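You operate a simulated robot arm through the tools that you are given. There is no shell and no other tool. Be economical: measure what you need, move in short steps, check, and stop when the job is done.

Carry out the task below with a simulated two-armed robot. There is one attempt and no reset: what you move stays moved.

TASK
Take the lid off the relays tub and lay it down on the top of the cooling rack. Then count the levelling foots on the top of the side bench, then put as many of the brass rings from the top of the side bench on the steel plate there. Then open the meter drawer, put the rolled sling in the inside of the meter drawer, then shut the drawer. The order counts.

Only the result counts: the job must be done as asked and must still hold three seconds after the hand-in. Knocking over, shifting, dropping, spilling or breaking anything else fails it. Lids that push on must go on centred and level and be pressed home; caps that screw on are set level and turned clockwise until they are tight.

THE ROBOT
Two 6-joint arms with two-finger grippers on one trunk, on a base that drives. Base frame: it is fixed to the floor where the robot stands at the start and does not move with it; the origin is under the middle of the robot, x ahead of it, y to its left, z up. Readings come in m, rad, newtons and seconds.
The left shoulder is at the start at [0.06, 0.143, 0.825], the right one opposite. With the tool pointing down near the work surface each hand reaches from about 0.2 to 0.56 m from the robot's upright axis, wherever it stands, measured 20 degrees to its own side. Places, roughly: brass ring [-1.25, -3.5, 0.75]; inside of the meter drawer [-5.4, 3.2, 0.6]; levelling foot [-1, -3.5, 0.75]; meter drawer [-5.4, 3, 0.6]; rolled sling [-5, 3.25, 0.25]; steel plate [-1.5, -3.5, 0.75]. Payload 2.45 kg a hand.
Tool frame (each hand has its own): the origin (TCP) lies between the finger pads and is the grasp point; the fingertips stand 0.026 m ahead of it; z points along the fingers, y is the line along which they close. The gripper opens to 0.096 m. The gripper's body begins 0.069 m behind the TCP.
Orientation is that of the tool frame in the base frame, as a unit quaternion [w, x, y, z]. With the fingers straight down and closing along the base's y, the tool's x points along the base's -x, its y along +y and its z along -z.

THE INTERFACE
- The arms move only by the tool nudge_tool. It takes "left_rows", "right_rows" or both (then of equal length, played together; a hand with none holds still); each is a list of rows, each a list of 3 entries, a list of its own where there are three numbers: the shift along the tool's x, y, z in m, then the turn, a rotation vector about the tool's x, y, z in rad, then the opening, from 0 (shut) to 1 (fully open). In form: [[[dx, dy, dz], [ax, ay, az], gripper], ...]. A call has 1 to 8 rows; each row is the pose to reach, as a shift and turn from the pose commanded when the call began, along the tool's axes at that moment. Each row takes 0.2 s and may step no farther than 0.05 m and 0.15 rad from the row before; otherwise, or with a gripper value out of range, the whole call is refused. A pose out of reach is approached as far as the arm can. The call stops where the force on the tool passes 40 N (or 10 N more than at its start, if that is more) or the arm is blocked; 0.2 s more then pass. The fingers move at their own pace and stop on an object; they squeeze with about 38 N. The grip force told is the motor's: it shows also when the fingers shut on nothing. Time passes only in rows, and 0.2 s behind the last, so rows that repeat a pose let the fingers close. The reply holds the time, the measured pose of the TCP, the force on the tool along the base axes, the opening and the grip force, in the units named above and with some noise, with the torque about the TCP (base axes, N m) and any sound that the robot's microphone picked up.
- Cameras (640 x 400 px; columns grow to the right, rows downward): "scene" is now at [0.1245, -0.0347, 1.4222]; the picture's right is [-0.49, -0.87, 0.00], its down [-0.71, 0.40, -0.59] and it looks along [0.51, -0.29, -0.81] (base axes); focal length 265 px, centre (320, 200). "left" rides on the left gripper at [0.082, -0.003, -0.098] in its tool frame; the picture's right is [0.04, 1.00, 0.00], its down [-0.73, 0.03, -0.68] and it looks along [-0.68, 0.03, 0.73] (tool axes); focal length 256 px, centre (320, 200). "right" rides on the right gripper at [0.082, 0.003, -0.098] in its tool frame; the picture's right is [-0.04, 1.00, 0.00], its down [-0.73, -0.03, -0.68] and it looks along [-0.68, -0.03, 0.73] (tool axes); focal length 256 px, centre (320, 200). There is no depth. A picture from a camera that has moved, and an enlarged one, comes with that camera's place and axes in the base frame and with its lens.
- capture(camera): a new picture of that camera. It takes no simulated time.
- move_column(by): slides the trunk up (or, below 0, down) by that many m; the arms and the scene camera ride with it, the base frame stays. It gives what a move gives, with no picture.
- base_move(legs): drives the robot by 1 to 6 legs, each [ahead, turn to the left] in m and rad, along the robot's own axes; the way and the turn of a leg run together, so that a leg with both is an arc; at most 1.5 m and 3.142 rad a leg. The arms and the cameras ride along, it lands a little off, and it stops where it bumps. It gives what a move gives.
- head_to(pan, tilt): turns the head with the scene camera to pan (to the left, within 1.501 rad either way) and tilt (down, from -0.506 to 1.204), counted from straight ahead of the robot. It gives what a move gives.
- close_up(camera, box): a new picture of the part [left, top, right, bottom] of that camera's present view, enlarged. It takes no simulated time.
- hand_in(): hands the job in; it is judged then, once.

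Work in short steps. Places have to be worked out from the pictures, the camera data and where the tool is seen: move nearer, look again, correct. Check each grasp and each placing, and mend what went wrong. You have 165 turns and 122 pictures in all, those below and enlarged ones among them. Open the grippers and draw the arms clear of the work before you hand the job in, unless the task says otherwise; then end with one line.

The tools are called after "Emit:" as name(argument=value, ...) on one line, values as JSON. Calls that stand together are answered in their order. nudge_tool: Moves the arms, as the interface text tells. Its arguments: {"type":"object","properties":{"left_rows":{"type":"array","items":{"type":"array"}},"right_rows":{"type":"array","items":{"type":"array"}}},"required":[]} The other tools are called the same way: move_column (by) slides the trunk up or down; base_move (legs) drives the base; head_to (pan, tilt) turns the head that bears the scene camera; capture (camera) takes a picture; close_up (camera, box) takes an enlarged picture of a part of a camera's view; hand_in () hands the job in.

At the start:

```text
time: 0.0
left_eef_pos: [0.3025, 0.0308, 1.0838]
left_tcp_rot: [0.0, 0.008, 1.0, -0.001]
left_ft_force: [-0.5, -0.3, 0.7]
left_ft_torque: [-0.01, -0.03, -0.03]
left_opening: 0.0959
left_grip_force: 0.1
right_eef_pos: [0.3946, -0.3044, 1.0539]
right_tcp_rot: [0.0, 0.008, 1.0, 0.0]
right_ft_force: [-0.9, -1.3, 0.1]
right_ft_torque: [0.01, -0.01, 0.0]
right_opening: 0.0961
right_grip_force: 0.1
trunk travel left (down, up): [-0.45, 0.14]
robot x, y, heading: [-0.0009, -0.0009, 0.007]
head pan, tilt: [-0.513, 0.942]
```

scene: 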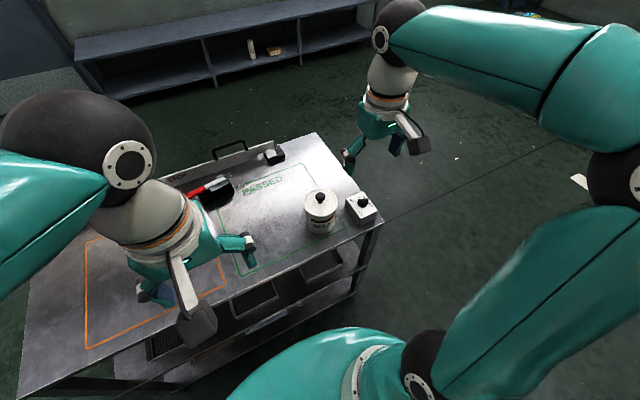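
right: 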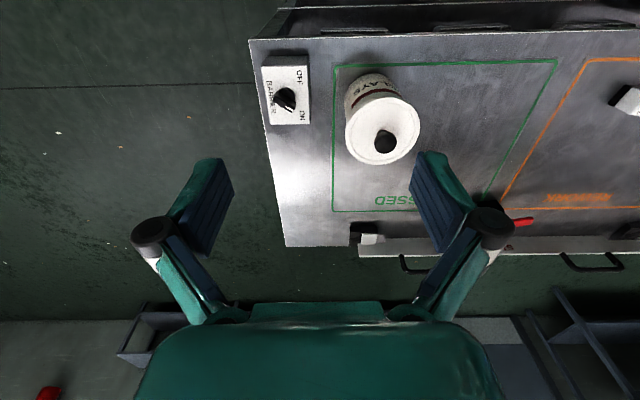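
left: 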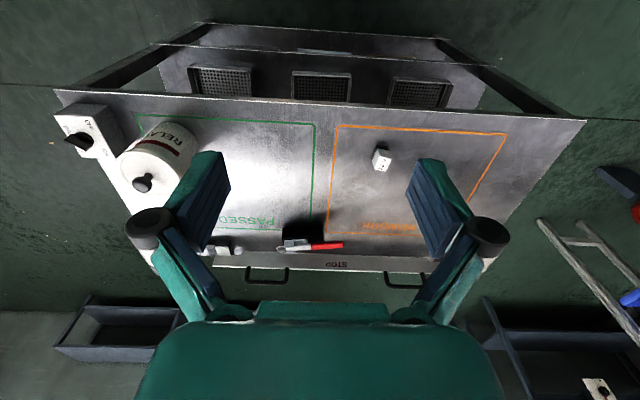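

I'll first look at the tub closely and look around with the head to find the cooling rack.

Emit:
close_up(camera="scene", box=[200, 130, 400, 255])

Emit:
head_to(pan=0.6, tilt=0.3)

Emit:
capture(camera="scene")

Emit:
head_to(pan=-0.8, tilt=0.3)

Emit:
capture(camera="scene")

```text
3.20 times, centred on (300, 192) of scene
camera zoom: at [0.1245, -0.0347, 1.4222], right [-0.49, -0.87, 0.0], down [-0.71, 0.4, -0.59], along [0.51, -0.29, -0.81], focal length 847 px, centre (384, 224)
```

zoom: 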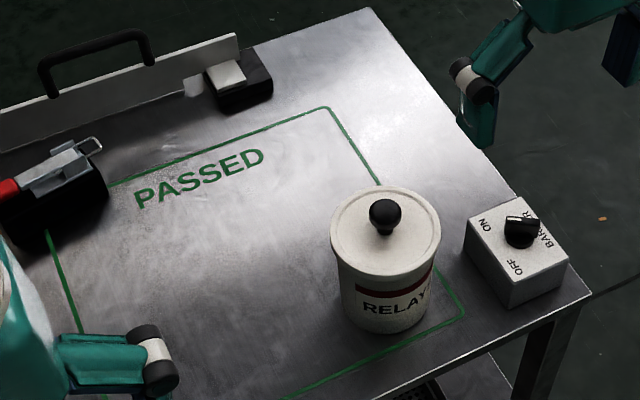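

```text
time: 1.3
left_eef_pos: [0.3026, 0.0301, 1.0838]
left_tcp_rot: [0.0, 0.008, 1.0, 0.0]
left_ft_force: [-0.1, 0.3, -0.4]
left_ft_torque: [0.06, 0.0, 0.04]
left_opening: 0.0956
left_grip_force: 0.0
right_eef_pos: [0.3947, -0.3051, 1.053]
right_tcp_rot: [0.0, 0.008, 1.0, 0.0]
right_ft_force: [0.6, -0.5, -1.0]
right_ft_torque: [0.0, 0.0, -0.02]
right_opening: 0.0958
right_grip_force: 0.0
trunk travel left (down, up): [-0.45, 0.14]
robot x, y, heading: [0.0003, -0.0028, -0.0]
head pan, tilt: [0.6, 0.3]
```

```text
117 pictures are left
camera scene: at [0.1379, 0.0539, 1.4776], right [0.56, -0.83, 0.0], down [-0.24, -0.17, -0.96], along [0.79, 0.54, -0.3], focal length 265 px, centre (320, 200)
```

scene: 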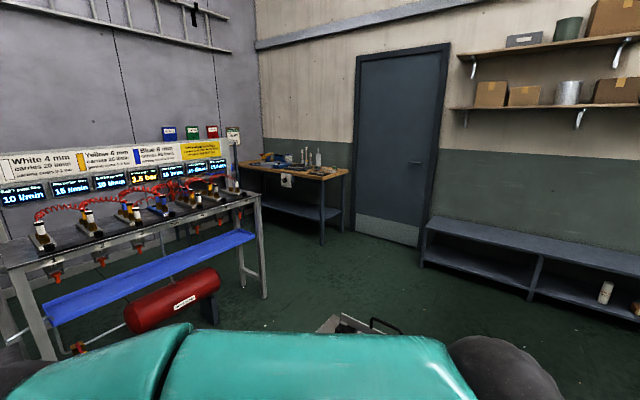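

```text
time: 2.9
left_eef_pos: [0.3019, 0.03, 1.0858]
left_tcp_rot: [-0.001, 0.008, 1.0, -0.001]
left_ft_force: [-0.5, 0.0, 1.2]
left_ft_torque: [-0.03, 0.01, 0.0]
left_opening: 0.096
left_grip_force: 0.1
right_eef_pos: [0.3942, -0.305, 1.0534]
right_tcp_rot: [0.0, 0.008, 1.0, 0.0]
right_ft_force: [0.6, 1.2, -0.2]
right_ft_torque: [-0.02, -0.01, 0.01]
right_opening: 0.0962
right_grip_force: 0.0
trunk travel left (down, up): [-0.45, 0.14]
robot x, y, heading: [0.0033, 0.0052, -0.001]
head pan, tilt: [-0.799, 0.3]
```

```text
116 pictures are left
camera scene: at [0.126, -0.0657, 1.4776], right [-0.72, -0.7, 0.0], down [-0.21, 0.21, -0.96], along [0.67, -0.68, -0.3], focal length 265 px, centre (320, 200)
```

scene: 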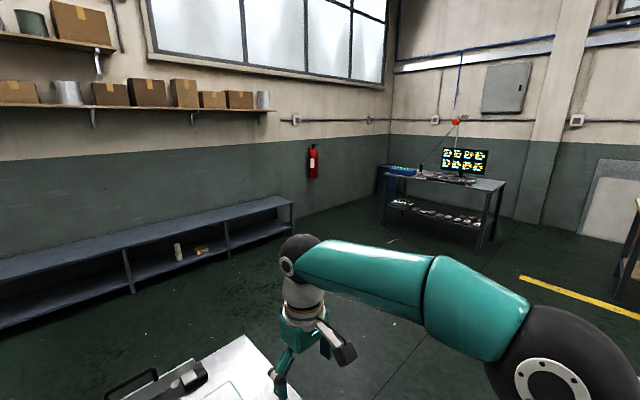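

No rack is seen yet; looking further round to both sides.

Emit:
head_to(pan=-1.5, tilt=0.3)

Emit:
capture(camera="scene")

Emit:
head_to(pan=1.5, tilt=0.3)

Emit:
capture(camera="scene")

Emit:
head_to(pan=0, tilt=1.0)

Emit:
capture(camera="scene")

```text
time: 3.9
left_eef_pos: [0.3029, 0.0297, 1.0848]
left_tcp_rot: [-0.001, 0.007, 1.0, -0.001]
left_ft_force: [-0.4, 0.2, -0.6]
left_ft_torque: [0.01, 0.04, -0.02]
left_opening: 0.0957
left_grip_force: 0.0
right_eef_pos: [0.3952, -0.3043, 1.0536]
right_tcp_rot: [0.0, 0.008, 1.0, 0.0]
right_ft_force: [-0.5, -0.4, 0.0]
right_ft_torque: [0.02, 0.01, 0.03]
right_opening: 0.096
right_grip_force: 0.0
trunk travel left (down, up): [-0.45, 0.14]
robot x, y, heading: [0.0029, 0.0021, 0.001]
head pan, tilt: [-1.499, 0.3]
```

```text
115 pictures are left
camera scene: at [0.0676, -0.0919, 1.4776], right [-1.0, -0.07, 0.0], down [-0.02, 0.29, -0.96], along [0.07, -0.95, -0.3], focal length 265 px, centre (320, 200)
```

scene: 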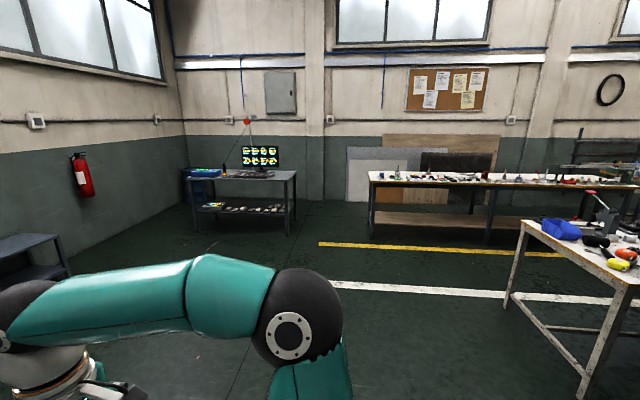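

```text
time: 6.5
left_eef_pos: [0.3026, 0.0304, 1.0854]
left_tcp_rot: [0.0, 0.008, 1.0, -0.001]
left_ft_force: [-0.7, 0.2, 0.4]
left_ft_torque: [-0.01, -0.03, 0.0]
left_opening: 0.096
left_grip_force: 0.1
right_eef_pos: [0.3936, -0.3058, 1.0547]
right_tcp_rot: [0.001, 0.008, 1.0, 0.0]
right_ft_force: [-0.5, 0.0, -0.2]
right_ft_torque: [0.01, -0.02, 0.01]
right_opening: 0.0961
right_grip_force: 0.1
trunk travel left (down, up): [-0.45, 0.14]
robot x, y, heading: [0.0011, -0.0013, -0.0]
head pan, tilt: [1.499, 0.3]
```

```text
114 pictures are left
camera scene: at [0.0675, 0.0944, 1.4776], right [1.0, -0.07, 0.0], down [-0.02, -0.29, -0.96], along [0.07, 0.95, -0.3], focal length 265 px, centre (320, 200)
```

scene: 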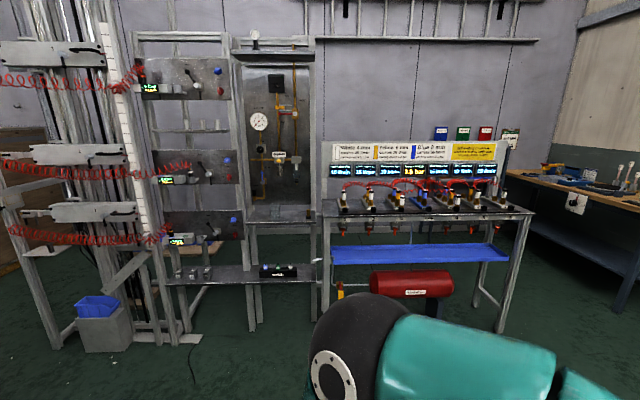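

```text
time: 8.1
left_eef_pos: [0.3032, 0.0295, 1.0844]
left_tcp_rot: [0.001, 0.007, 1.0, -0.001]
left_ft_force: [0.8, 0.0, 0.1]
left_ft_torque: [0.03, -0.01, 0.01]
left_opening: 0.0959
left_grip_force: 0.1
right_eef_pos: [0.3935, -0.3048, 1.0536]
right_tcp_rot: [0.0, 0.008, 1.0, 0.001]
right_ft_force: [-1.3, -0.5, 0.3]
right_ft_torque: [0.02, 0.01, 0.0]
right_opening: 0.0959
right_grip_force: 0.0
trunk travel left (down, up): [-0.45, 0.14]
robot x, y, heading: [0.0029, -0.0005, 0.004]
head pan, tilt: [0.0, 1.0]
```

```text
113 pictures are left
camera scene: at [0.1305, 0.0013, 1.4181], right [0.0, -1.0, 0.0], down [-0.84, 0.0, -0.54], along [0.54, 0.0, -0.84], focal length 265 px, centre (320, 200)
```

scene: 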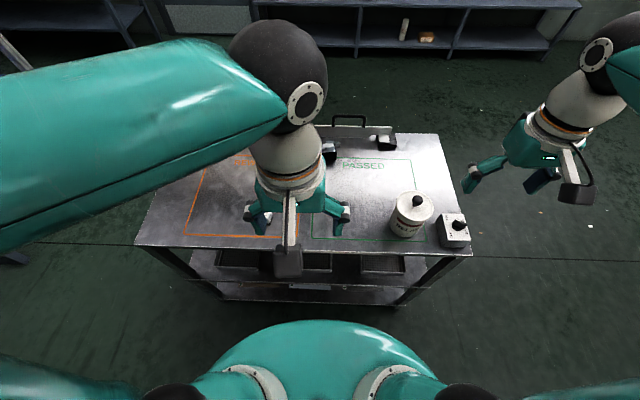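

No cooling rack in view so far; it is probably behind me. The knob triangulates to about (0.49, -0.237, 0.85). I move the right hand closer to check.

Emit:
nudge_tool(right_rows=[[[-0.03, 0.025, 0.02], [0, 0, 0], 1], [[-0.06, 0.045, 0.04], [0, 0, 0], 1], [[-0.08, 0.065, 0.07], [0, 0, 0], 1], [[-0.08, 0.065, 0.07], [0, 0, 0], 1]])

Emit:
capture(camera="right")

Emit:
capture(camera="scene")

```text
time: 9.1
left_eef_pos: [0.302, 0.0303, 1.0849]
left_tcp_rot: [0.002, 0.008, 1.0, -0.002]
left_ft_force: [0.0, 0.2, 0.4]
left_ft_torque: [0.01, -0.01, -0.02]
left_opening: 0.0961
left_grip_force: 0.1
right_eef_pos: [0.4734, -0.2409, 0.9828]
right_tcp_rot: [-0.001, 0.008, 1.0, 0.0]
right_ft_force: [-0.3, -0.2, 0.7]
right_ft_torque: [0.0, -0.01, -0.06]
right_opening: 0.0958
right_grip_force: 0.1
trunk travel left (down, up): [-0.45, 0.14]
robot x, y, heading: [-0.0034, 0.0035, -0.0]
head pan, tilt: [0.0, 1.0]
```

```text
112 pictures are left
camera right: at [0.3923, -0.2381, 1.0812], right [0.06, 1.0, 0.0], down [0.73, -0.04, 0.68], along [0.68, -0.04, -0.73], focal length 256 px, centre (320, 200)
```

right: 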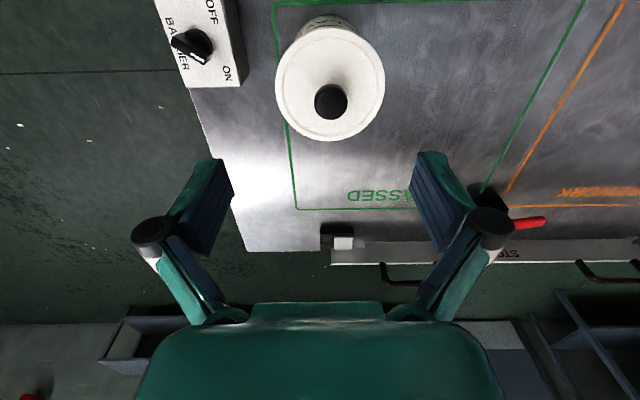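

```text
111 pictures are left
camera scene: at [0.1299, 0.0012, 1.4182], right [0.0, -1.0, 0.0], down [-0.84, 0.0, -0.54], along [0.54, 0.0, -0.84], focal length 265 px, centre (320, 200)
```

scene: 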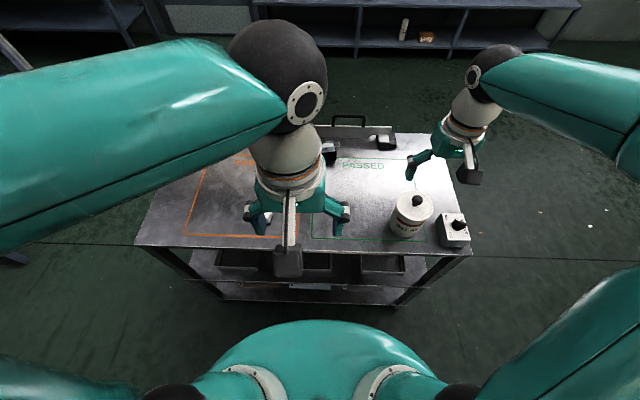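

Three rays agree that the knob is at (0.4735, -0.234, 0.88). The hand is nearly above it, so I shift 7 mm in y and go down to z≈0.884.

Emit:
nudge_tool(right_rows=[[[0, 0.007, 0.03], [0, 0, 0], 1], [[0, 0.007, 0.06], [0, 0, 0], 1], [[0, 0.007, 0.085], [0, 0, 0], 1], [[0, 0.007, 0.099], [0, 0, 0], 1], [[0, 0.007, 0.099], [0, 0, 0], 1]])

Emit:
capture(camera="right")

Emit:
capture(camera="scene")

```text
time: 10.3
left_eef_pos: [0.303, 0.0301, 1.085]
left_tcp_rot: [-0.001, 0.007, 1.0, 0.0]
left_ft_force: [-0.2, -0.4, 0.2]
left_ft_torque: [0.02, -0.01, 0.0]
left_opening: 0.0958
left_grip_force: 0.0
right_eef_pos: [0.4756, -0.2351, 0.885]
right_tcp_rot: [0.0, 0.008, 1.0, -0.001]
right_ft_force: [-1.4, -0.4, 0.2]
right_ft_torque: [0.02, -0.01, 0.03]
right_opening: 0.0961
right_grip_force: 0.1
trunk travel left (down, up): [-0.45, 0.14]
robot x, y, heading: [0.0007, -0.002, 0.0]
head pan, tilt: [0.0, 1.0]
```

```text
110 pictures are left
camera right: at [0.3942, -0.2322, 0.9837], right [0.06, 1.0, 0.0], down [0.73, -0.04, 0.68], along [0.68, -0.04, -0.73], focal length 256 px, centre (320, 200)
```

right: 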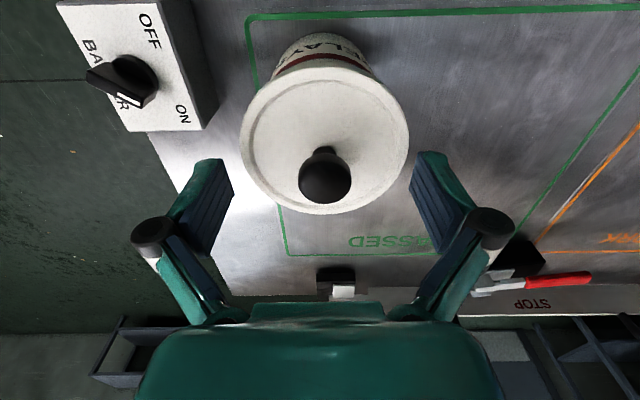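

```text
109 pictures are left
camera scene: at [0.1306, 0.0012, 1.4181], right [0.0, -1.0, 0.0], down [-0.84, 0.0, -0.54], along [0.54, 0.0, -0.84], focal length 265 px, centre (320, 200)
```

scene: 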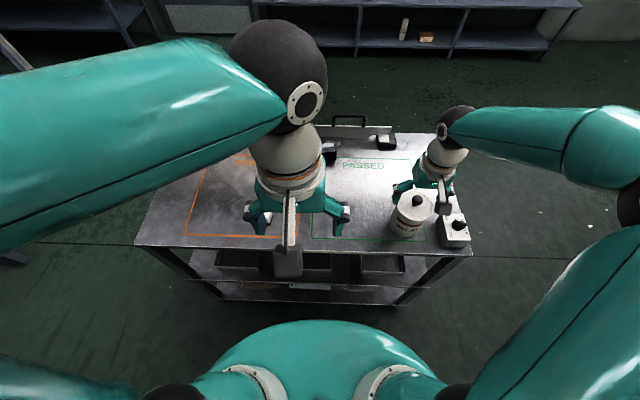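

The knob sits about 4 mm nearer the robot than the TCP and at the right height. I shift by that and close.

Emit:
nudge_tool(right_rows=[[[0.004, 0.001, 0.004], [0, 0, 0], 1], [[0.004, 0.001, 0.004], [0, 0, 0], 0.3], [[0.004, 0.001, 0.004], [0, 0, 0], 0], [[0.004, 0.001, 0.004], [0, 0, 0], 0], [[0.004, 0.001, 0.004], [0, 0, 0], 0]])

```text
time: 11.2
left_eef_pos: [0.2991, 0.0311, 1.0863]
left_tcp_rot: [0.002, 0.008, 1.0, -0.002]
left_ft_force: [0.3, -0.6, -0.1]
left_ft_torque: [0.02, -0.03, -0.01]
left_opening: 0.096
left_grip_force: 0.1
right_eef_pos: [0.4733, -0.234, 0.8923]
right_tcp_rot: [0.013, 0.009, 1.0, 0.0]
right_ft_force: [-3.1, 2.5, 60.9]
right_ft_torque: [-0.14, 0.69, -0.01]
right_opening: 0.0279
right_grip_force: 20.7
trunk travel left (down, up): [-0.45, 0.14]
robot x, y, heading: [0.0019, 0.0016, 0.002]
head pan, tilt: [0.0, 1.0]
stopped in row 4 (right hand): the force on the tool passed its limit at 46 N (the readings are from after the stop); the commanded pose is now the measured one
```

The grip closed on the 28 mm knob, but with about 60 N pressing down. I'll lift slightly to relieve it and see.

Emit:
nudge_tool(right_rows=[[[0, 0, -0.003], [0, 0, 0], 0], [[0, 0, -0.003], [0, 0, 0], 0]])

Emit:
capture(camera="right")

```text
time: 11.8
left_eef_pos: [0.3001, 0.0319, 1.0859]
left_tcp_rot: [0.002, 0.008, 1.0, -0.002]
left_ft_force: [-0.4, 0.1, 0.4]
left_ft_torque: [-0.02, 0.02, -0.01]
left_opening: 0.0959
left_grip_force: 0.1
right_eef_pos: [0.4745, -0.2325, 0.892]
right_tcp_rot: [0.011, 0.009, 1.0, 0.0]
right_ft_force: [5.5, 5.4, 44.6]
right_ft_torque: [0.1, -0.15, 0.1]
right_opening: 0.0224
right_grip_force: 37.6
trunk travel left (down, up): [-0.45, 0.14]
robot x, y, heading: [0.001, 0.0038, 0.002]
head pan, tilt: [0.0, 1.0]
```

```text
108 pictures are left
camera right: at [0.3902, -0.2297, 0.989], right [0.06, 1.0, 0.0], down [0.72, -0.04, 0.7], along [0.69, -0.04, -0.72], focal length 256 px, centre (320, 200)
```

right: 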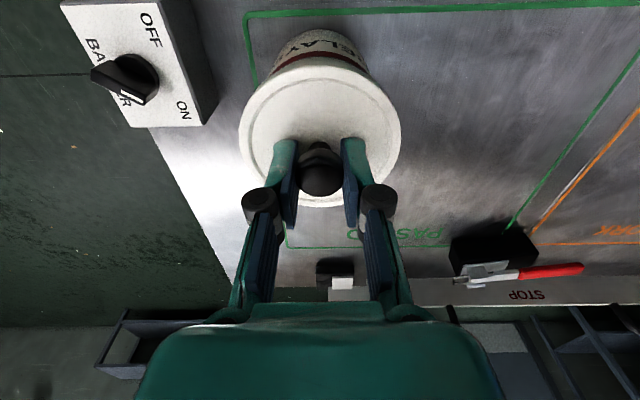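

Gripped on the knob. I ease upward in small steps until the lid comes off.

Emit:
nudge_tool(right_rows=[[[0, 0, -0.004], [0, 0, 0], 0], [[0, 0, -0.008], [0, 0, 0], 0], [[0, 0, -0.012], [0, 0, 0], 0]])

Emit:
capture(camera="right")

```text
time: 12.6
left_eef_pos: [0.303, 0.0303, 1.0838]
left_tcp_rot: [0.0, 0.007, 1.0, -0.001]
left_ft_force: [-0.5, 0.8, 0.2]
left_ft_torque: [0.0, -0.02, -0.01]
left_opening: 0.096
left_grip_force: 0.0
right_eef_pos: [0.4703, -0.2343, 0.8994]
right_tcp_rot: [0.002, 0.009, 1.0, 0.0]
right_ft_force: [0.5, 0.6, -0.4]
right_ft_torque: [0.02, 0.01, -0.02]
right_opening: 0.0221
right_grip_force: 37.9
trunk travel left (down, up): [-0.45, 0.14]
robot x, y, heading: [-0.0014, -0.0051, -0.001]
head pan, tilt: [0.0, 1.0]
heard: snap
```

```text
107 pictures are left
camera right: at [0.3896, -0.2313, 0.997], right [0.06, 1.0, 0.0], down [0.73, -0.04, 0.68], along [0.68, -0.04, -0.73], focal length 256 px, centre (320, 200)
```

right: 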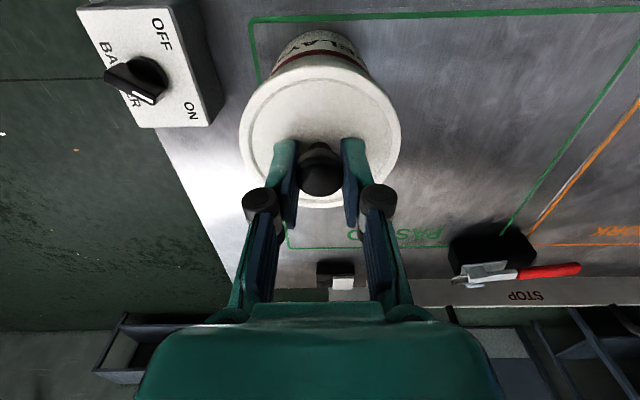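

A snap was heard, so the lid has come off. I lift it straight up 15 cm.

Emit:
nudge_tool(right_rows=[[[0, 0, -0.02], [0, 0, 0], 0], [[0, 0, -0.04], [0, 0, 0], 0], [[0, 0, -0.08], [0, 0, 0], 0], [[0, 0, -0.12], [0, 0, 0], 0], [[0, 0, -0.16], [0, 0, 0], 0]])

Emit:
capture(camera="scene")

Emit:
capture(camera="right")

```text
time: 13.8
left_eef_pos: [0.3014, 0.0292, 1.0854]
left_tcp_rot: [0.0, 0.008, 1.0, 0.0]
left_ft_force: [0.1, -0.1, 0.2]
left_ft_torque: [0.0, -0.02, -0.03]
left_opening: 0.0961
left_grip_force: 0.0
right_eef_pos: [0.4698, -0.2365, 1.0631]
right_tcp_rot: [0.005, 0.009, 1.0, 0.0]
right_ft_force: [-0.8, 0.3, -0.8]
right_ft_torque: [-0.01, -0.02, 0.02]
right_opening: 0.0221
right_grip_force: 37.5
trunk travel left (down, up): [-0.45, 0.14]
robot x, y, heading: [-0.0002, 0.0004, 0.0]
head pan, tilt: [0.0, 1.0]
```

```text
106 pictures are left
camera scene: at [0.1301, 0.0014, 1.4181], right [0.0, -1.0, 0.0], down [-0.84, 0.0, -0.54], along [0.54, 0.0, -0.84], focal length 265 px, centre (320, 200)
```

scene: 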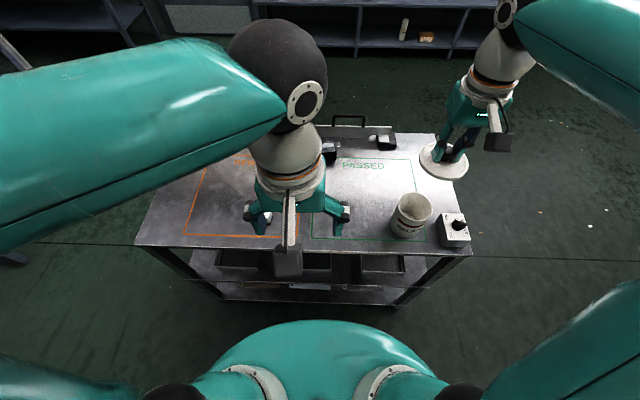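

```text
105 pictures are left
camera right: at [0.3876, -0.2331, 1.1603], right [0.06, 1.0, 0.0], down [0.73, -0.04, 0.69], along [0.69, -0.04, -0.73], focal length 256 px, centre (320, 200)
```

right: 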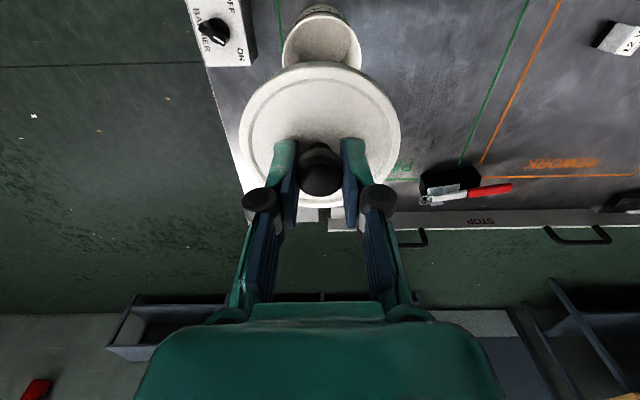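

The lid is held firmly. I draw the hand in a little, back off, turn left about 90° and look for the cooling rack behind.

Emit:
nudge_tool(right_rows=[[[0.04, 0, 0], [0, 0, 0], 0], [[0.08, 0, 0], [0, 0, 0], 0], [[0.1, 0, 0], [0, 0, 0], 0]])

Emit:
base_move(legs=[[-0.3, 0], [0, 1.571]])

Emit:
head_to(pan=0.9, tilt=0.35)

Emit:
capture(camera="scene")

Emit:
head_to(pan=-0.3, tilt=0.35)

Emit:
capture(camera="scene")

```text
time: 14.6
left_eef_pos: [0.3012, 0.03, 1.0852]
left_tcp_rot: [0.001, 0.007, 1.0, -0.001]
left_ft_force: [-1.3, -0.9, 0.9]
left_ft_torque: [-0.01, -0.01, -0.05]
left_opening: 0.096
left_grip_force: 0.1
right_eef_pos: [0.3703, -0.2328, 1.0585]
right_tcp_rot: [0.007, 0.008, 1.0, -0.001]
right_ft_force: [0.3, 0.2, 0.1]
right_ft_torque: [0.01, -0.02, -0.03]
right_opening: 0.0223
right_grip_force: 37.4
trunk travel left (down, up): [-0.45, 0.14]
robot x, y, heading: [-0.0018, -0.0022, 0.003]
head pan, tilt: [0.0, 1.0]
```

```text
time: 18.0
left_eef_pos: [-0.0136, 0.1087, 1.086]
left_tcp_rot: [0.0, -0.129, 0.992, -0.002]
left_ft_force: [-0.6, 0.3, 0.4]
left_ft_torque: [-0.01, 0.0, 0.03]
left_opening: 0.0956
left_grip_force: 0.1
right_eef_pos: [0.1219, -0.1248, 1.0583]
right_tcp_rot: [0.005, -0.129, 0.992, 0.001]
right_ft_force: [-0.1, -0.4, -0.5]
right_ft_torque: [-0.04, 0.03, 0.01]
right_opening: 0.0221
right_grip_force: 38.0
trunk travel left (down, up): [-0.45, 0.14]
robot x, y, heading: [-0.2956, -0.0098, 0.264]
head pan, tilt: [0.0, 1.0]
stopped in leg 2: the robot was blocked; the commanded pose is now the measured one
```

```text
time: 19.2
left_eef_pos: [-0.0137, 0.1096, 1.0864]
left_tcp_rot: [0.0, -0.128, 0.992, -0.001]
left_ft_force: [-0.3, 1.0, 0.2]
left_ft_torque: [0.02, 0.03, -0.03]
left_opening: 0.096
left_grip_force: 0.1
right_eef_pos: [0.1229, -0.1246, 1.0595]
right_tcp_rot: [0.005, -0.129, 0.992, 0.0]
right_ft_force: [-0.4, 0.3, -0.5]
right_ft_torque: [-0.02, 0.01, -0.02]
right_opening: 0.0222
right_grip_force: 38.1
trunk travel left (down, up): [-0.45, 0.14]
robot x, y, heading: [-0.2984, -0.008, 0.264]
head pan, tilt: [0.901, 0.351]
```

```text
104 pictures are left
camera scene: at [-0.2001, 0.0939, 1.4729], right [0.92, -0.4, 0.0], down [-0.14, -0.32, -0.94], along [0.37, 0.86, -0.34], focal length 265 px, centre (320, 200)
```

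scene: 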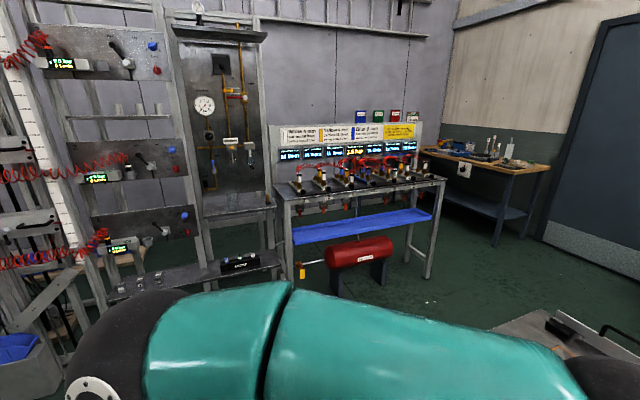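

```text
time: 20.6
left_eef_pos: [-0.0146, 0.11, 1.0858]
left_tcp_rot: [0.0, -0.128, 0.992, -0.001]
left_ft_force: [-0.3, -0.2, -0.5]
left_ft_torque: [-0.02, 0.0, -0.05]
left_opening: 0.0962
left_grip_force: 0.0
right_eef_pos: [0.1225, -0.1232, 1.0586]
right_tcp_rot: [0.005, -0.129, 0.992, 0.002]
right_ft_force: [0.8, -0.3, -0.5]
right_ft_torque: [-0.04, 0.03, 0.0]
right_opening: 0.0222
right_grip_force: 38.4
trunk travel left (down, up): [-0.45, 0.14]
robot x, y, heading: [-0.2971, -0.009, 0.262]
head pan, tilt: [-0.3, 0.351]
```

```text
103 pictures are left
camera scene: at [-0.144, 0.005, 1.4729], right [-0.04, -1.0, 0.0], down [-0.34, 0.01, -0.94], along [0.94, -0.03, -0.34], focal length 265 px, centre (320, 200)
```

scene: 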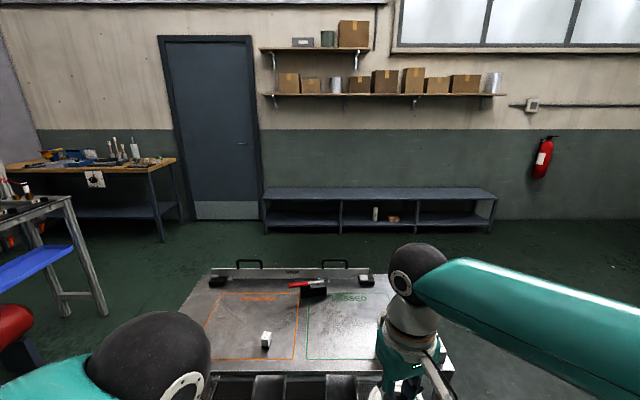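

Something blocked the turn; I look to both sides and down to find it.

Emit:
head_to(pan=1.5, tilt=0.7)

Emit:
capture(camera="scene")

Emit:
head_to(pan=-1.5, tilt=0.5)

Emit:
capture(camera="scene")

```text
time: 22.4
left_eef_pos: [-0.015, 0.1091, 1.0854]
left_tcp_rot: [0.0, -0.128, 0.992, -0.001]
left_ft_force: [0.0, 0.5, -0.5]
left_ft_torque: [0.01, 0.0, 0.02]
left_opening: 0.096
left_grip_force: 0.0
right_eef_pos: [0.123, -0.1232, 1.0593]
right_tcp_rot: [0.005, -0.129, 0.992, 0.001]
right_ft_force: [-1.5, 0.1, -0.7]
right_ft_torque: [-0.04, 0.01, 0.06]
right_opening: 0.0231
right_grip_force: 37.7
trunk travel left (down, up): [-0.45, 0.14]
robot x, y, heading: [-0.2944, -0.0066, 0.264]
head pan, tilt: [1.499, 0.7]
```

```text
102 pictures are left
camera scene: at [-0.2532, 0.0918, 1.4415], right [0.98, 0.19, 0.0], down [0.12, -0.63, -0.77], along [-0.15, 0.75, -0.64], focal length 265 px, centre (320, 200)
```

scene: 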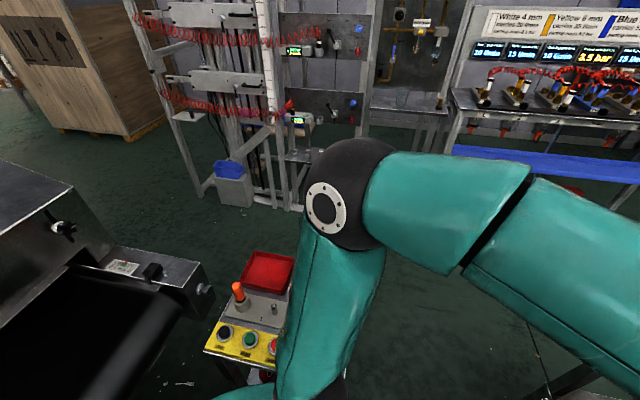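

```text
time: 25.0
left_eef_pos: [-0.0158, 0.1099, 1.0864]
left_tcp_rot: [0.0, -0.129, 0.992, -0.001]
left_ft_force: [0.0, -0.6, -0.5]
left_ft_torque: [0.0, -0.03, -0.04]
left_opening: 0.096
left_grip_force: 0.0
right_eef_pos: [0.1241, -0.1226, 1.0601]
right_tcp_rot: [0.004, -0.129, 0.992, 0.0]
right_ft_force: [-0.1, 0.8, -0.5]
right_ft_torque: [0.04, 0.0, -0.01]
right_opening: 0.0226
right_grip_force: 38.5
trunk travel left (down, up): [-0.45, 0.14]
robot x, y, heading: [-0.2954, -0.0058, 0.263]
head pan, tilt: [-1.499, 0.499]
```

```text
101 pictures are left
camera scene: at [-0.2071, -0.0775, 1.4592], right [-0.94, -0.33, 0.0], down [-0.16, 0.45, -0.88], along [0.29, -0.83, -0.48], focal length 265 px, centre (320, 200)
```

scene: 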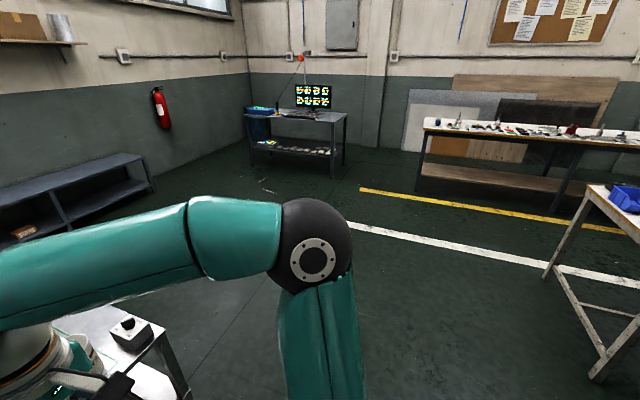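

A console with a red bin stands behind-left and a conveyor behind. I undo the turn, go forward a bit and then turn right instead, towards the side bench.

Emit:
base_move(legs=[[0, -0.263], [0.15, 0], [0, -1.57]])

Emit:
head_to(pan=-0.9, tilt=0.35)

Emit:
capture(camera="scene")

Emit:
head_to(pan=-0.2, tilt=0.35)

Emit:
capture(camera="scene")

```text
time: 28.5
left_eef_pos: [0.1581, -0.0146, 1.0871]
left_tcp_rot: [0.0, 0.081, 0.997, -0.002]
left_ft_force: [0.0, 0.2, -0.3]
left_ft_torque: [-0.02, 0.04, 0.02]
left_opening: 0.096
left_grip_force: 0.1
right_eef_pos: [0.1876, -0.2847, 1.06]
right_tcp_rot: [0.006, 0.081, 0.997, 0.0]
right_ft_force: [-0.3, 0.4, -0.6]
right_ft_torque: [-0.01, 0.0, 0.01]
right_opening: 0.023
right_grip_force: 38.6
trunk travel left (down, up): [-0.45, 0.14]
robot x, y, heading: [-0.1485, -0.0064, -0.145]
head pan, tilt: [-1.499, 0.499]
stopped in leg 3: the robot was blocked; the commanded pose is now the measured one
```

```text
time: 29.5
left_eef_pos: [0.1582, -0.0153, 1.0861]
left_tcp_rot: [0.001, 0.081, 0.997, -0.001]
left_ft_force: [-1.2, 0.1, 0.5]
left_ft_torque: [0.02, 0.0, -0.04]
left_opening: 0.0962
left_grip_force: 0.1
right_eef_pos: [0.1887, -0.2844, 1.0597]
right_tcp_rot: [0.007, 0.082, 0.997, 0.0]
right_ft_force: [0.3, 0.7, -0.7]
right_ft_torque: [0.0, 0.0, 0.0]
right_opening: 0.0229
right_grip_force: 38.4
trunk travel left (down, up): [-0.45, 0.14]
robot x, y, heading: [-0.1455, -0.0054, -0.144]
head pan, tilt: [-0.901, 0.351]
```

```text
100 pictures are left
camera scene: at [-0.0401, -0.0938, 1.4729], right [-0.87, -0.5, 0.0], down [-0.17, 0.3, -0.94], along [0.47, -0.81, -0.34], focal length 265 px, centre (320, 200)
```

scene: 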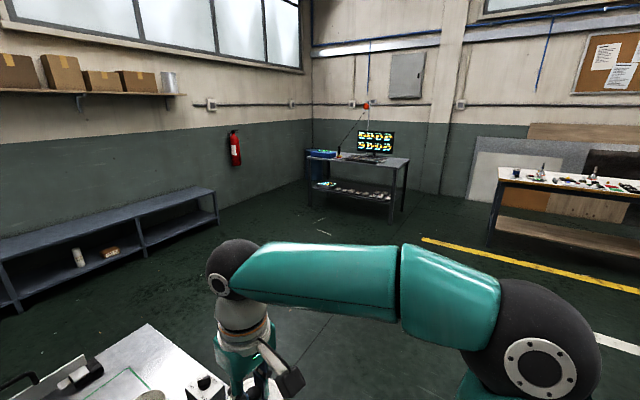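

```text
time: 30.6
left_eef_pos: [0.157, -0.0156, 1.0865]
left_tcp_rot: [0.0, 0.08, 0.997, -0.001]
left_ft_force: [0.0, 0.0, -0.9]
left_ft_torque: [0.0, 0.01, 0.02]
left_opening: 0.0961
left_grip_force: 0.0
right_eef_pos: [0.1888, -0.286, 1.0607]
right_tcp_rot: [0.006, 0.082, 0.997, -0.001]
right_ft_force: [0.2, -0.2, -0.6]
right_ft_torque: [0.02, 0.01, 0.02]
right_opening: 0.0226
right_grip_force: 38.4
trunk travel left (down, up): [-0.45, 0.14]
robot x, y, heading: [-0.1484, -0.0014, -0.143]
head pan, tilt: [-0.201, 0.351]
```

```text
99 pictures are left
camera scene: at [0.001, -0.0449, 1.4729], right [-0.34, -0.94, 0.0], down [-0.32, 0.12, -0.94], along [0.88, -0.32, -0.34], focal length 265 px, centre (320, 200)
```

scene: 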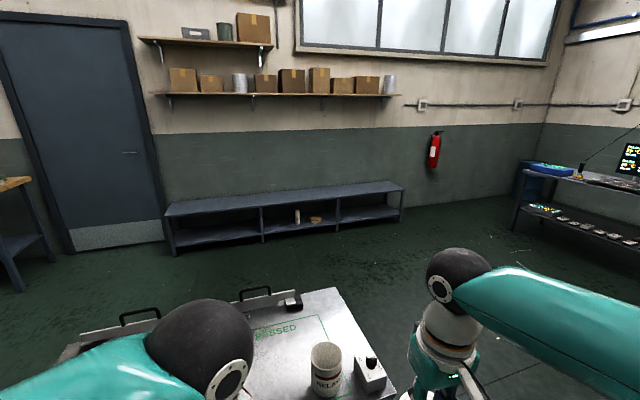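

Blocked again, probably the base's rear-left against the console. I look down to the left and right to map what is near.

Emit:
head_to(pan=1.5, tilt=1.0)

Emit:
capture(camera="scene")

Emit:
head_to(pan=-1.5, tilt=1.0)

Emit:
capture(camera="scene")

```text
time: 32.3
left_eef_pos: [0.1575, -0.0161, 1.0865]
left_tcp_rot: [0.0, 0.081, 0.997, -0.001]
left_ft_force: [-0.1, -0.3, 0.1]
left_ft_torque: [0.02, -0.02, 0.03]
left_opening: 0.0961
left_grip_force: 0.1
right_eef_pos: [0.1876, -0.2839, 1.0606]
right_tcp_rot: [0.006, 0.081, 0.997, -0.001]
right_ft_force: [0.4, 0.4, 0.2]
right_ft_torque: [0.03, 0.0, 0.0]
right_opening: 0.0226
right_grip_force: 37.9
trunk travel left (down, up): [-0.45, 0.14]
robot x, y, heading: [-0.1443, -0.0042, -0.147]
head pan, tilt: [1.499, 1.0]
```

```text
98 pictures are left
camera scene: at [-0.0714, 0.0549, 1.4182], right [0.98, -0.22, 0.0], down [-0.18, -0.82, -0.54], along [0.12, 0.53, -0.84], focal length 265 px, centre (320, 200)
```

scene: 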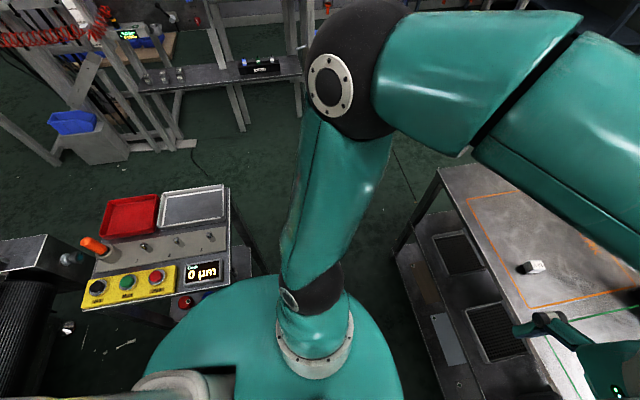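

```text
time: 34.9
left_eef_pos: [0.1584, -0.0154, 1.0867]
left_tcp_rot: [0.0, 0.081, 0.997, -0.001]
left_ft_force: [-0.9, -0.1, 1.0]
left_ft_torque: [0.0, 0.02, -0.01]
left_opening: 0.0959
left_grip_force: 0.0
right_eef_pos: [0.1884, -0.2837, 1.0604]
right_tcp_rot: [0.006, 0.081, 0.997, -0.001]
right_ft_force: [-0.8, 0.6, 0.4]
right_ft_torque: [0.0, 0.01, -0.01]
right_opening: 0.0228
right_grip_force: 38.1
trunk travel left (down, up): [-0.45, 0.14]
robot x, y, heading: [-0.1422, -0.0048, -0.153]
head pan, tilt: [-1.499, 1.0]
```

```text
97 pictures are left
camera scene: at [-0.0918, -0.0825, 1.4181], right [-1.0, 0.08, 0.0], down [0.06, 0.84, -0.54], along [-0.04, -0.54, -0.84], focal length 265 px, centre (320, 200)
```

scene: 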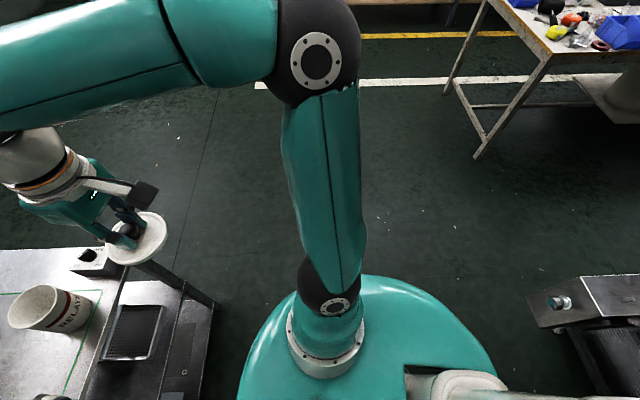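

The console's corner is at about (-0.2, 0.26) and the conveyor ends at about x=-0.58. The right side is open, so I creep forward to about x=-0.02 and turn right there.

Emit:
base_move(legs=[[0.12, 0], [0, -1.42]])

```text
time: 36.5
left_eef_pos: [0.2802, -0.0336, 1.0882]
left_tcp_rot: [0.001, 0.082, 0.997, -0.002]
left_ft_force: [0.4, -0.5, -0.6]
left_ft_torque: [0.01, 0.0, 0.0]
left_opening: 0.0961
left_grip_force: 0.0
right_eef_pos: [0.3096, -0.3033, 1.0615]
right_tcp_rot: [0.006, 0.082, 0.997, -0.001]
right_ft_force: [0.1, -0.1, -0.4]
right_ft_torque: [-0.02, 0.01, -0.03]
right_opening: 0.0223
right_grip_force: 38.5
trunk travel left (down, up): [-0.45, 0.14]
robot x, y, heading: [-0.0214, -0.0231, -0.144]
head pan, tilt: [-1.499, 1.0]
stopped in leg 2: the robot was blocked; the commanded pose is now the measured one
```

Still touching something, most likely the console along the left side. I creep further forward, which slides away from it, and try the turn again.

Emit:
base_move(legs=[[0.1, 0], [0, -0.3]])

Emit:
head_to(pan=1.5, tilt=1.2)

Emit:
capture(camera="scene")

```text
time: 38.7
left_eef_pos: [0.3364, -0.1252, 1.0882]
left_tcp_rot: [0.0, 0.23, 0.973, -0.002]
left_ft_force: [-0.3, 0.2, 0.2]
left_ft_torque: [0.03, -0.03, 0.0]
left_opening: 0.0961
left_grip_force: 0.0
right_eef_pos: [0.2833, -0.3936, 1.0619]
right_tcp_rot: [0.006, 0.23, 0.973, -0.001]
right_ft_force: [-0.3, 0.2, -1.8]
right_ft_torque: [-0.01, -0.06, 0.0]
right_opening: 0.0226
right_grip_force: 38.0
trunk travel left (down, up): [-0.45, 0.14]
robot x, y, heading: [0.0477, -0.0283, -0.363]
head pan, tilt: [-1.499, 1.0]
```

```text
time: 41.3
left_eef_pos: [0.337, -0.1264, 1.0878]
left_tcp_rot: [0.0, 0.23, 0.973, -0.002]
left_ft_force: [0.1, 1.2, -0.4]
left_ft_torque: [0.03, 0.03, 0.0]
left_opening: 0.0963
left_grip_force: 0.0
right_eef_pos: [0.2852, -0.392, 1.0622]
right_tcp_rot: [0.007, 0.23, 0.973, -0.002]
right_ft_force: [-0.7, 0.0, 0.5]
right_ft_torque: [-0.01, 0.03, 0.01]
right_opening: 0.0231
right_grip_force: 38.4
trunk travel left (down, up): [-0.45, 0.14]
robot x, y, heading: [0.0456, -0.0363, -0.362]
head pan, tilt: [1.499, 1.201]
```

```text
96 pictures are left
camera scene: at [0.1277, -0.0003, 1.4056], right [0.91, -0.42, 0.0], down [-0.39, -0.84, -0.36], along [0.15, 0.33, -0.93], focal length 265 px, centre (320, 200)
```

scene: 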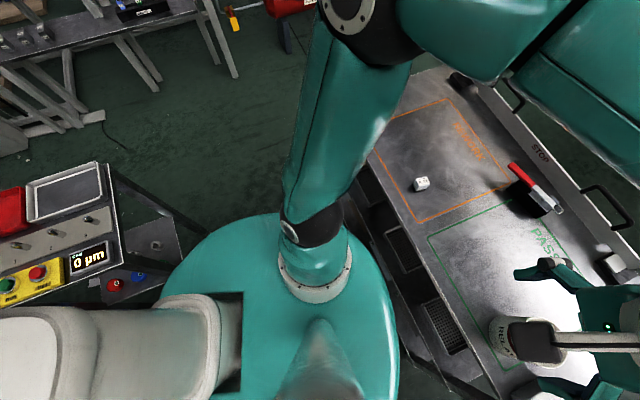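

Turning is possible now: heading is -0.36. I continue turning right in steps.

Emit:
base_move(legs=[[0.0, -0.4], [0, -0.4], [0, -0.4]])

```text
time: 45.6
left_eef_pos: [0.0652, -0.3349, 1.0883]
left_tcp_rot: [0.0, 0.738, 0.675, -0.002]
left_ft_force: [0.6, 0.7, 0.1]
left_ft_torque: [-0.01, -0.03, 0.0]
left_opening: 0.0961
left_grip_force: 0.1
right_eef_pos: [-0.2026, -0.383, 1.0611]
right_tcp_rot: [0.005, 0.739, 0.674, -0.005]
right_ft_force: [0.1, -0.4, -0.3]
right_ft_torque: [0.0, 0.02, 0.03]
right_opening: 0.0226
right_grip_force: 38.0
trunk travel left (down, up): [-0.45, 0.14]
robot x, y, heading: [0.0398, -0.031, -1.557]
head pan, tilt: [1.499, 1.201]
```

Now I face -y. I drive out about 0.9 m and look right and back for the rack.

Emit:
base_move(legs=[[0.9, 0]])

Emit:
head_to(pan=-1.4, tilt=0.35)

Emit:
capture(camera="scene")

Emit:
head_to(pan=-0.4, tilt=0.35)

Emit:
capture(camera="scene")

```text
time: 50.5
left_eef_pos: [0.1021, -1.2413, 1.0884]
left_tcp_rot: [-0.001, 0.727, 0.687, -0.003]
left_ft_force: [0.9, 0.6, 0.6]
left_ft_torque: [0.0, 0.0, -0.03]
left_opening: 0.096
left_grip_force: 0.0
right_eef_pos: [-0.163, -1.2996, 1.0626]
right_tcp_rot: [0.004, 0.727, 0.687, -0.005]
right_ft_force: [0.0, -0.4, 0.6]
right_ft_torque: [0.01, 0.01, 0.03]
right_opening: 0.0229
right_grip_force: 37.2
trunk travel left (down, up): [-0.45, 0.14]
robot x, y, heading: [0.0666, -0.9375, -1.52]
head pan, tilt: [1.499, 1.201]
```

```text
time: 53.0
left_eef_pos: [0.1008, -1.2409, 1.0887]
left_tcp_rot: [-0.001, 0.728, 0.686, -0.002]
left_ft_force: [-0.8, -0.2, 0.9]
left_ft_torque: [-0.01, 0.0, 0.02]
left_opening: 0.0961
left_grip_force: 0.0
right_eef_pos: [-0.1617, -1.2993, 1.0631]
right_tcp_rot: [0.005, 0.726, 0.687, -0.005]
right_ft_force: [-0.7, -0.4, -1.0]
right_ft_torque: [0.02, 0.04, -0.01]
right_opening: 0.0229
right_grip_force: 38.4
trunk travel left (down, up): [-0.45, 0.14]
robot x, y, heading: [0.0653, -0.9362, -1.523]
head pan, tilt: [-1.4, 0.351]
```

```text
95 pictures are left
camera scene: at [-0.0217, -1.017, 1.4729], right [-0.22, 0.98, 0.0], down [0.34, 0.07, -0.94], along [-0.92, -0.2, -0.34], focal length 265 px, centre (320, 200)
```

scene: 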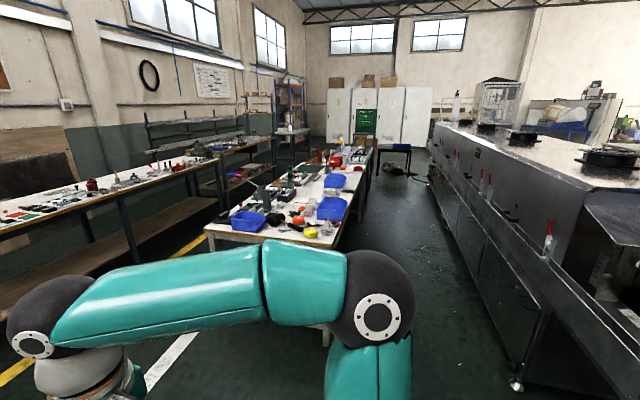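

```text
time: 54.3
left_eef_pos: [0.1025, -1.2414, 1.0901]
left_tcp_rot: [0.0, 0.727, 0.687, -0.002]
left_ft_force: [-0.6, 0.4, -0.6]
left_ft_torque: [-0.01, -0.01, 0.0]
left_opening: 0.096
left_grip_force: 0.2
right_eef_pos: [-0.1639, -1.2977, 1.0639]
right_tcp_rot: [0.004, 0.727, 0.687, -0.004]
right_ft_force: [0.2, 0.2, -0.5]
right_ft_torque: [-0.02, 0.0, -0.01]
right_opening: 0.0228
right_grip_force: 37.7
trunk travel left (down, up): [-0.45, 0.14]
robot x, y, heading: [0.0693, -0.9367, -1.526]
head pan, tilt: [-0.4, 0.351]
```

```text
94 pictures are left
camera scene: at [0.037, -1.0842, 1.4729], right [-0.94, 0.35, 0.0], down [0.12, 0.32, -0.94], along [-0.33, -0.88, -0.34], focal length 265 px, centre (320, 200)
```

scene: 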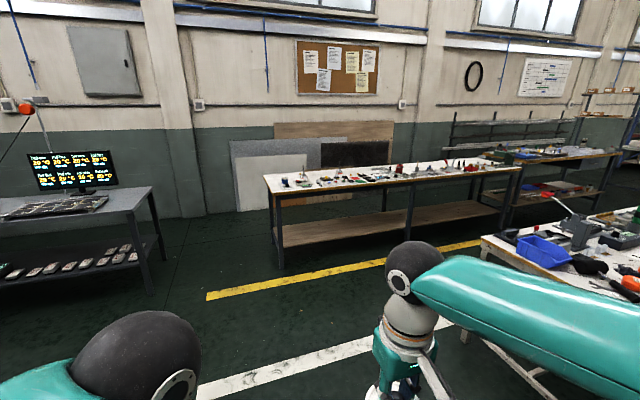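

The side bench is ahead-right. The table with the temperature monitor at left may be the cooling rack, so I zoom in on both.

Emit:
close_up(camera="scene", box=[0, 140, 170, 290])

Emit:
close_up(camera="scene", box=[255, 140, 525, 280])

```text
2.67 times, centred on (85, 215) of scene
camera zoom: at [0.037, -1.0842, 1.4729], right [-0.94, 0.35, 0.0], down [0.12, 0.32, -0.94], along [-0.33, -0.88, -0.34], focal length 706 px, centre (947, 160)
```

zoom: 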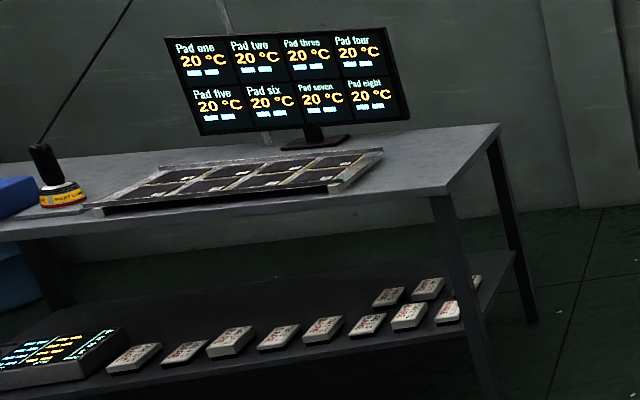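

```text
2.37 times, centred on (390, 210) of scene
camera zoom: at [0.037, -1.0842, 1.4729], right [-0.94, 0.35, 0.0], down [0.12, 0.32, -0.94], along [-0.33, -0.88, -0.34], focal length 627 px, centre (154, 176)
```

zoom: 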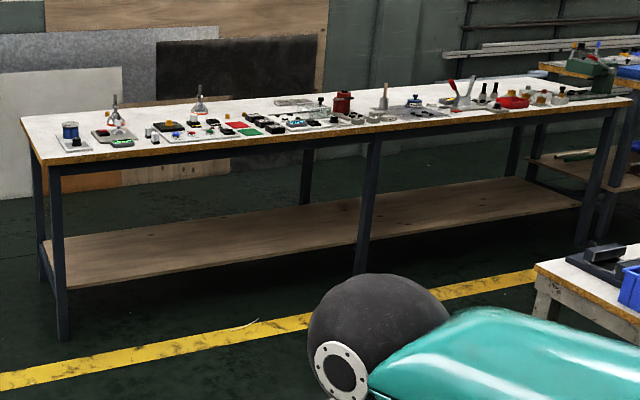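

That is a heating-pad tester, not a rack. I look towards the far end in zoom for something like a rack.

Emit:
head_to(pan=-1.5, tilt=0.25)

Emit:
close_up(camera="scene", box=[120, 60, 330, 190])

Emit:
close_up(camera="scene", box=[330, 60, 640, 250])

```text
time: 55.6
left_eef_pos: [0.1021, -1.2405, 1.0898]
left_tcp_rot: [0.0, 0.728, 0.686, -0.002]
left_ft_force: [-0.5, -0.5, 0.6]
left_ft_torque: [-0.04, -0.04, 0.03]
left_opening: 0.0962
left_grip_force: 0.1
right_eef_pos: [-0.1631, -1.2999, 1.0633]
right_tcp_rot: [0.005, 0.726, 0.687, -0.005]
right_ft_force: [-0.5, -0.4, -0.3]
right_ft_torque: [0.03, -0.01, 0.06]
right_opening: 0.0231
right_grip_force: 38.1
trunk travel left (down, up): [-0.45, 0.14]
robot x, y, heading: [0.0634, -0.9426, -1.521]
head pan, tilt: [-1.499, 0.25]
```

```text
3.05 times, centred on (225, 125) of scene
camera zoom: at [-0.0235, -1.008, 1.4824], right [-0.12, 0.99, 0.0], down [0.25, 0.03, -0.97], along [-0.96, -0.12, -0.25], focal length 806 px, centre (610, 429)
```

zoom: 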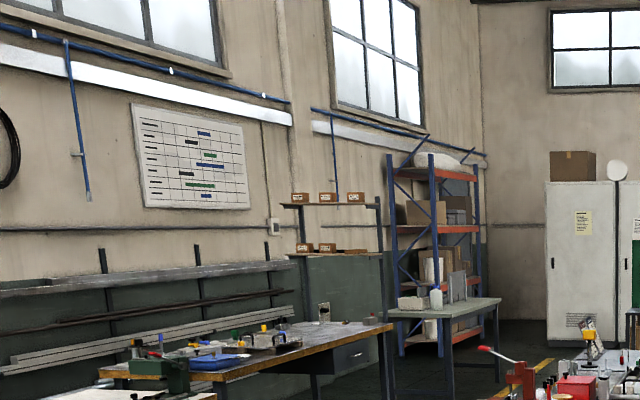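

```text
2.06 times, centred on (485, 155) of scene
camera zoom: at [-0.0235, -1.008, 1.4824], right [-0.12, 0.99, 0.0], down [0.25, 0.03, -0.97], along [-0.96, -0.12, -0.25], focal length 546 px, centre (-21, 293)
```

zoom: 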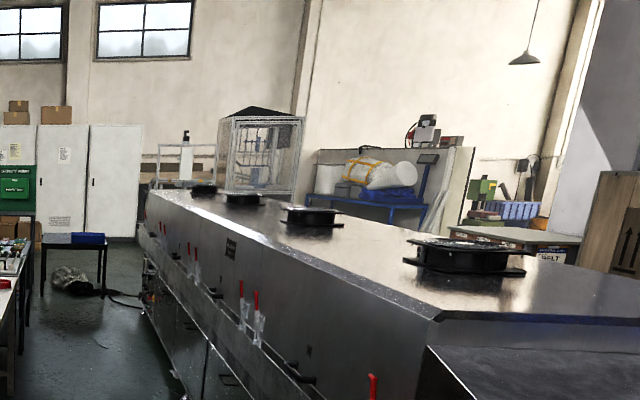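

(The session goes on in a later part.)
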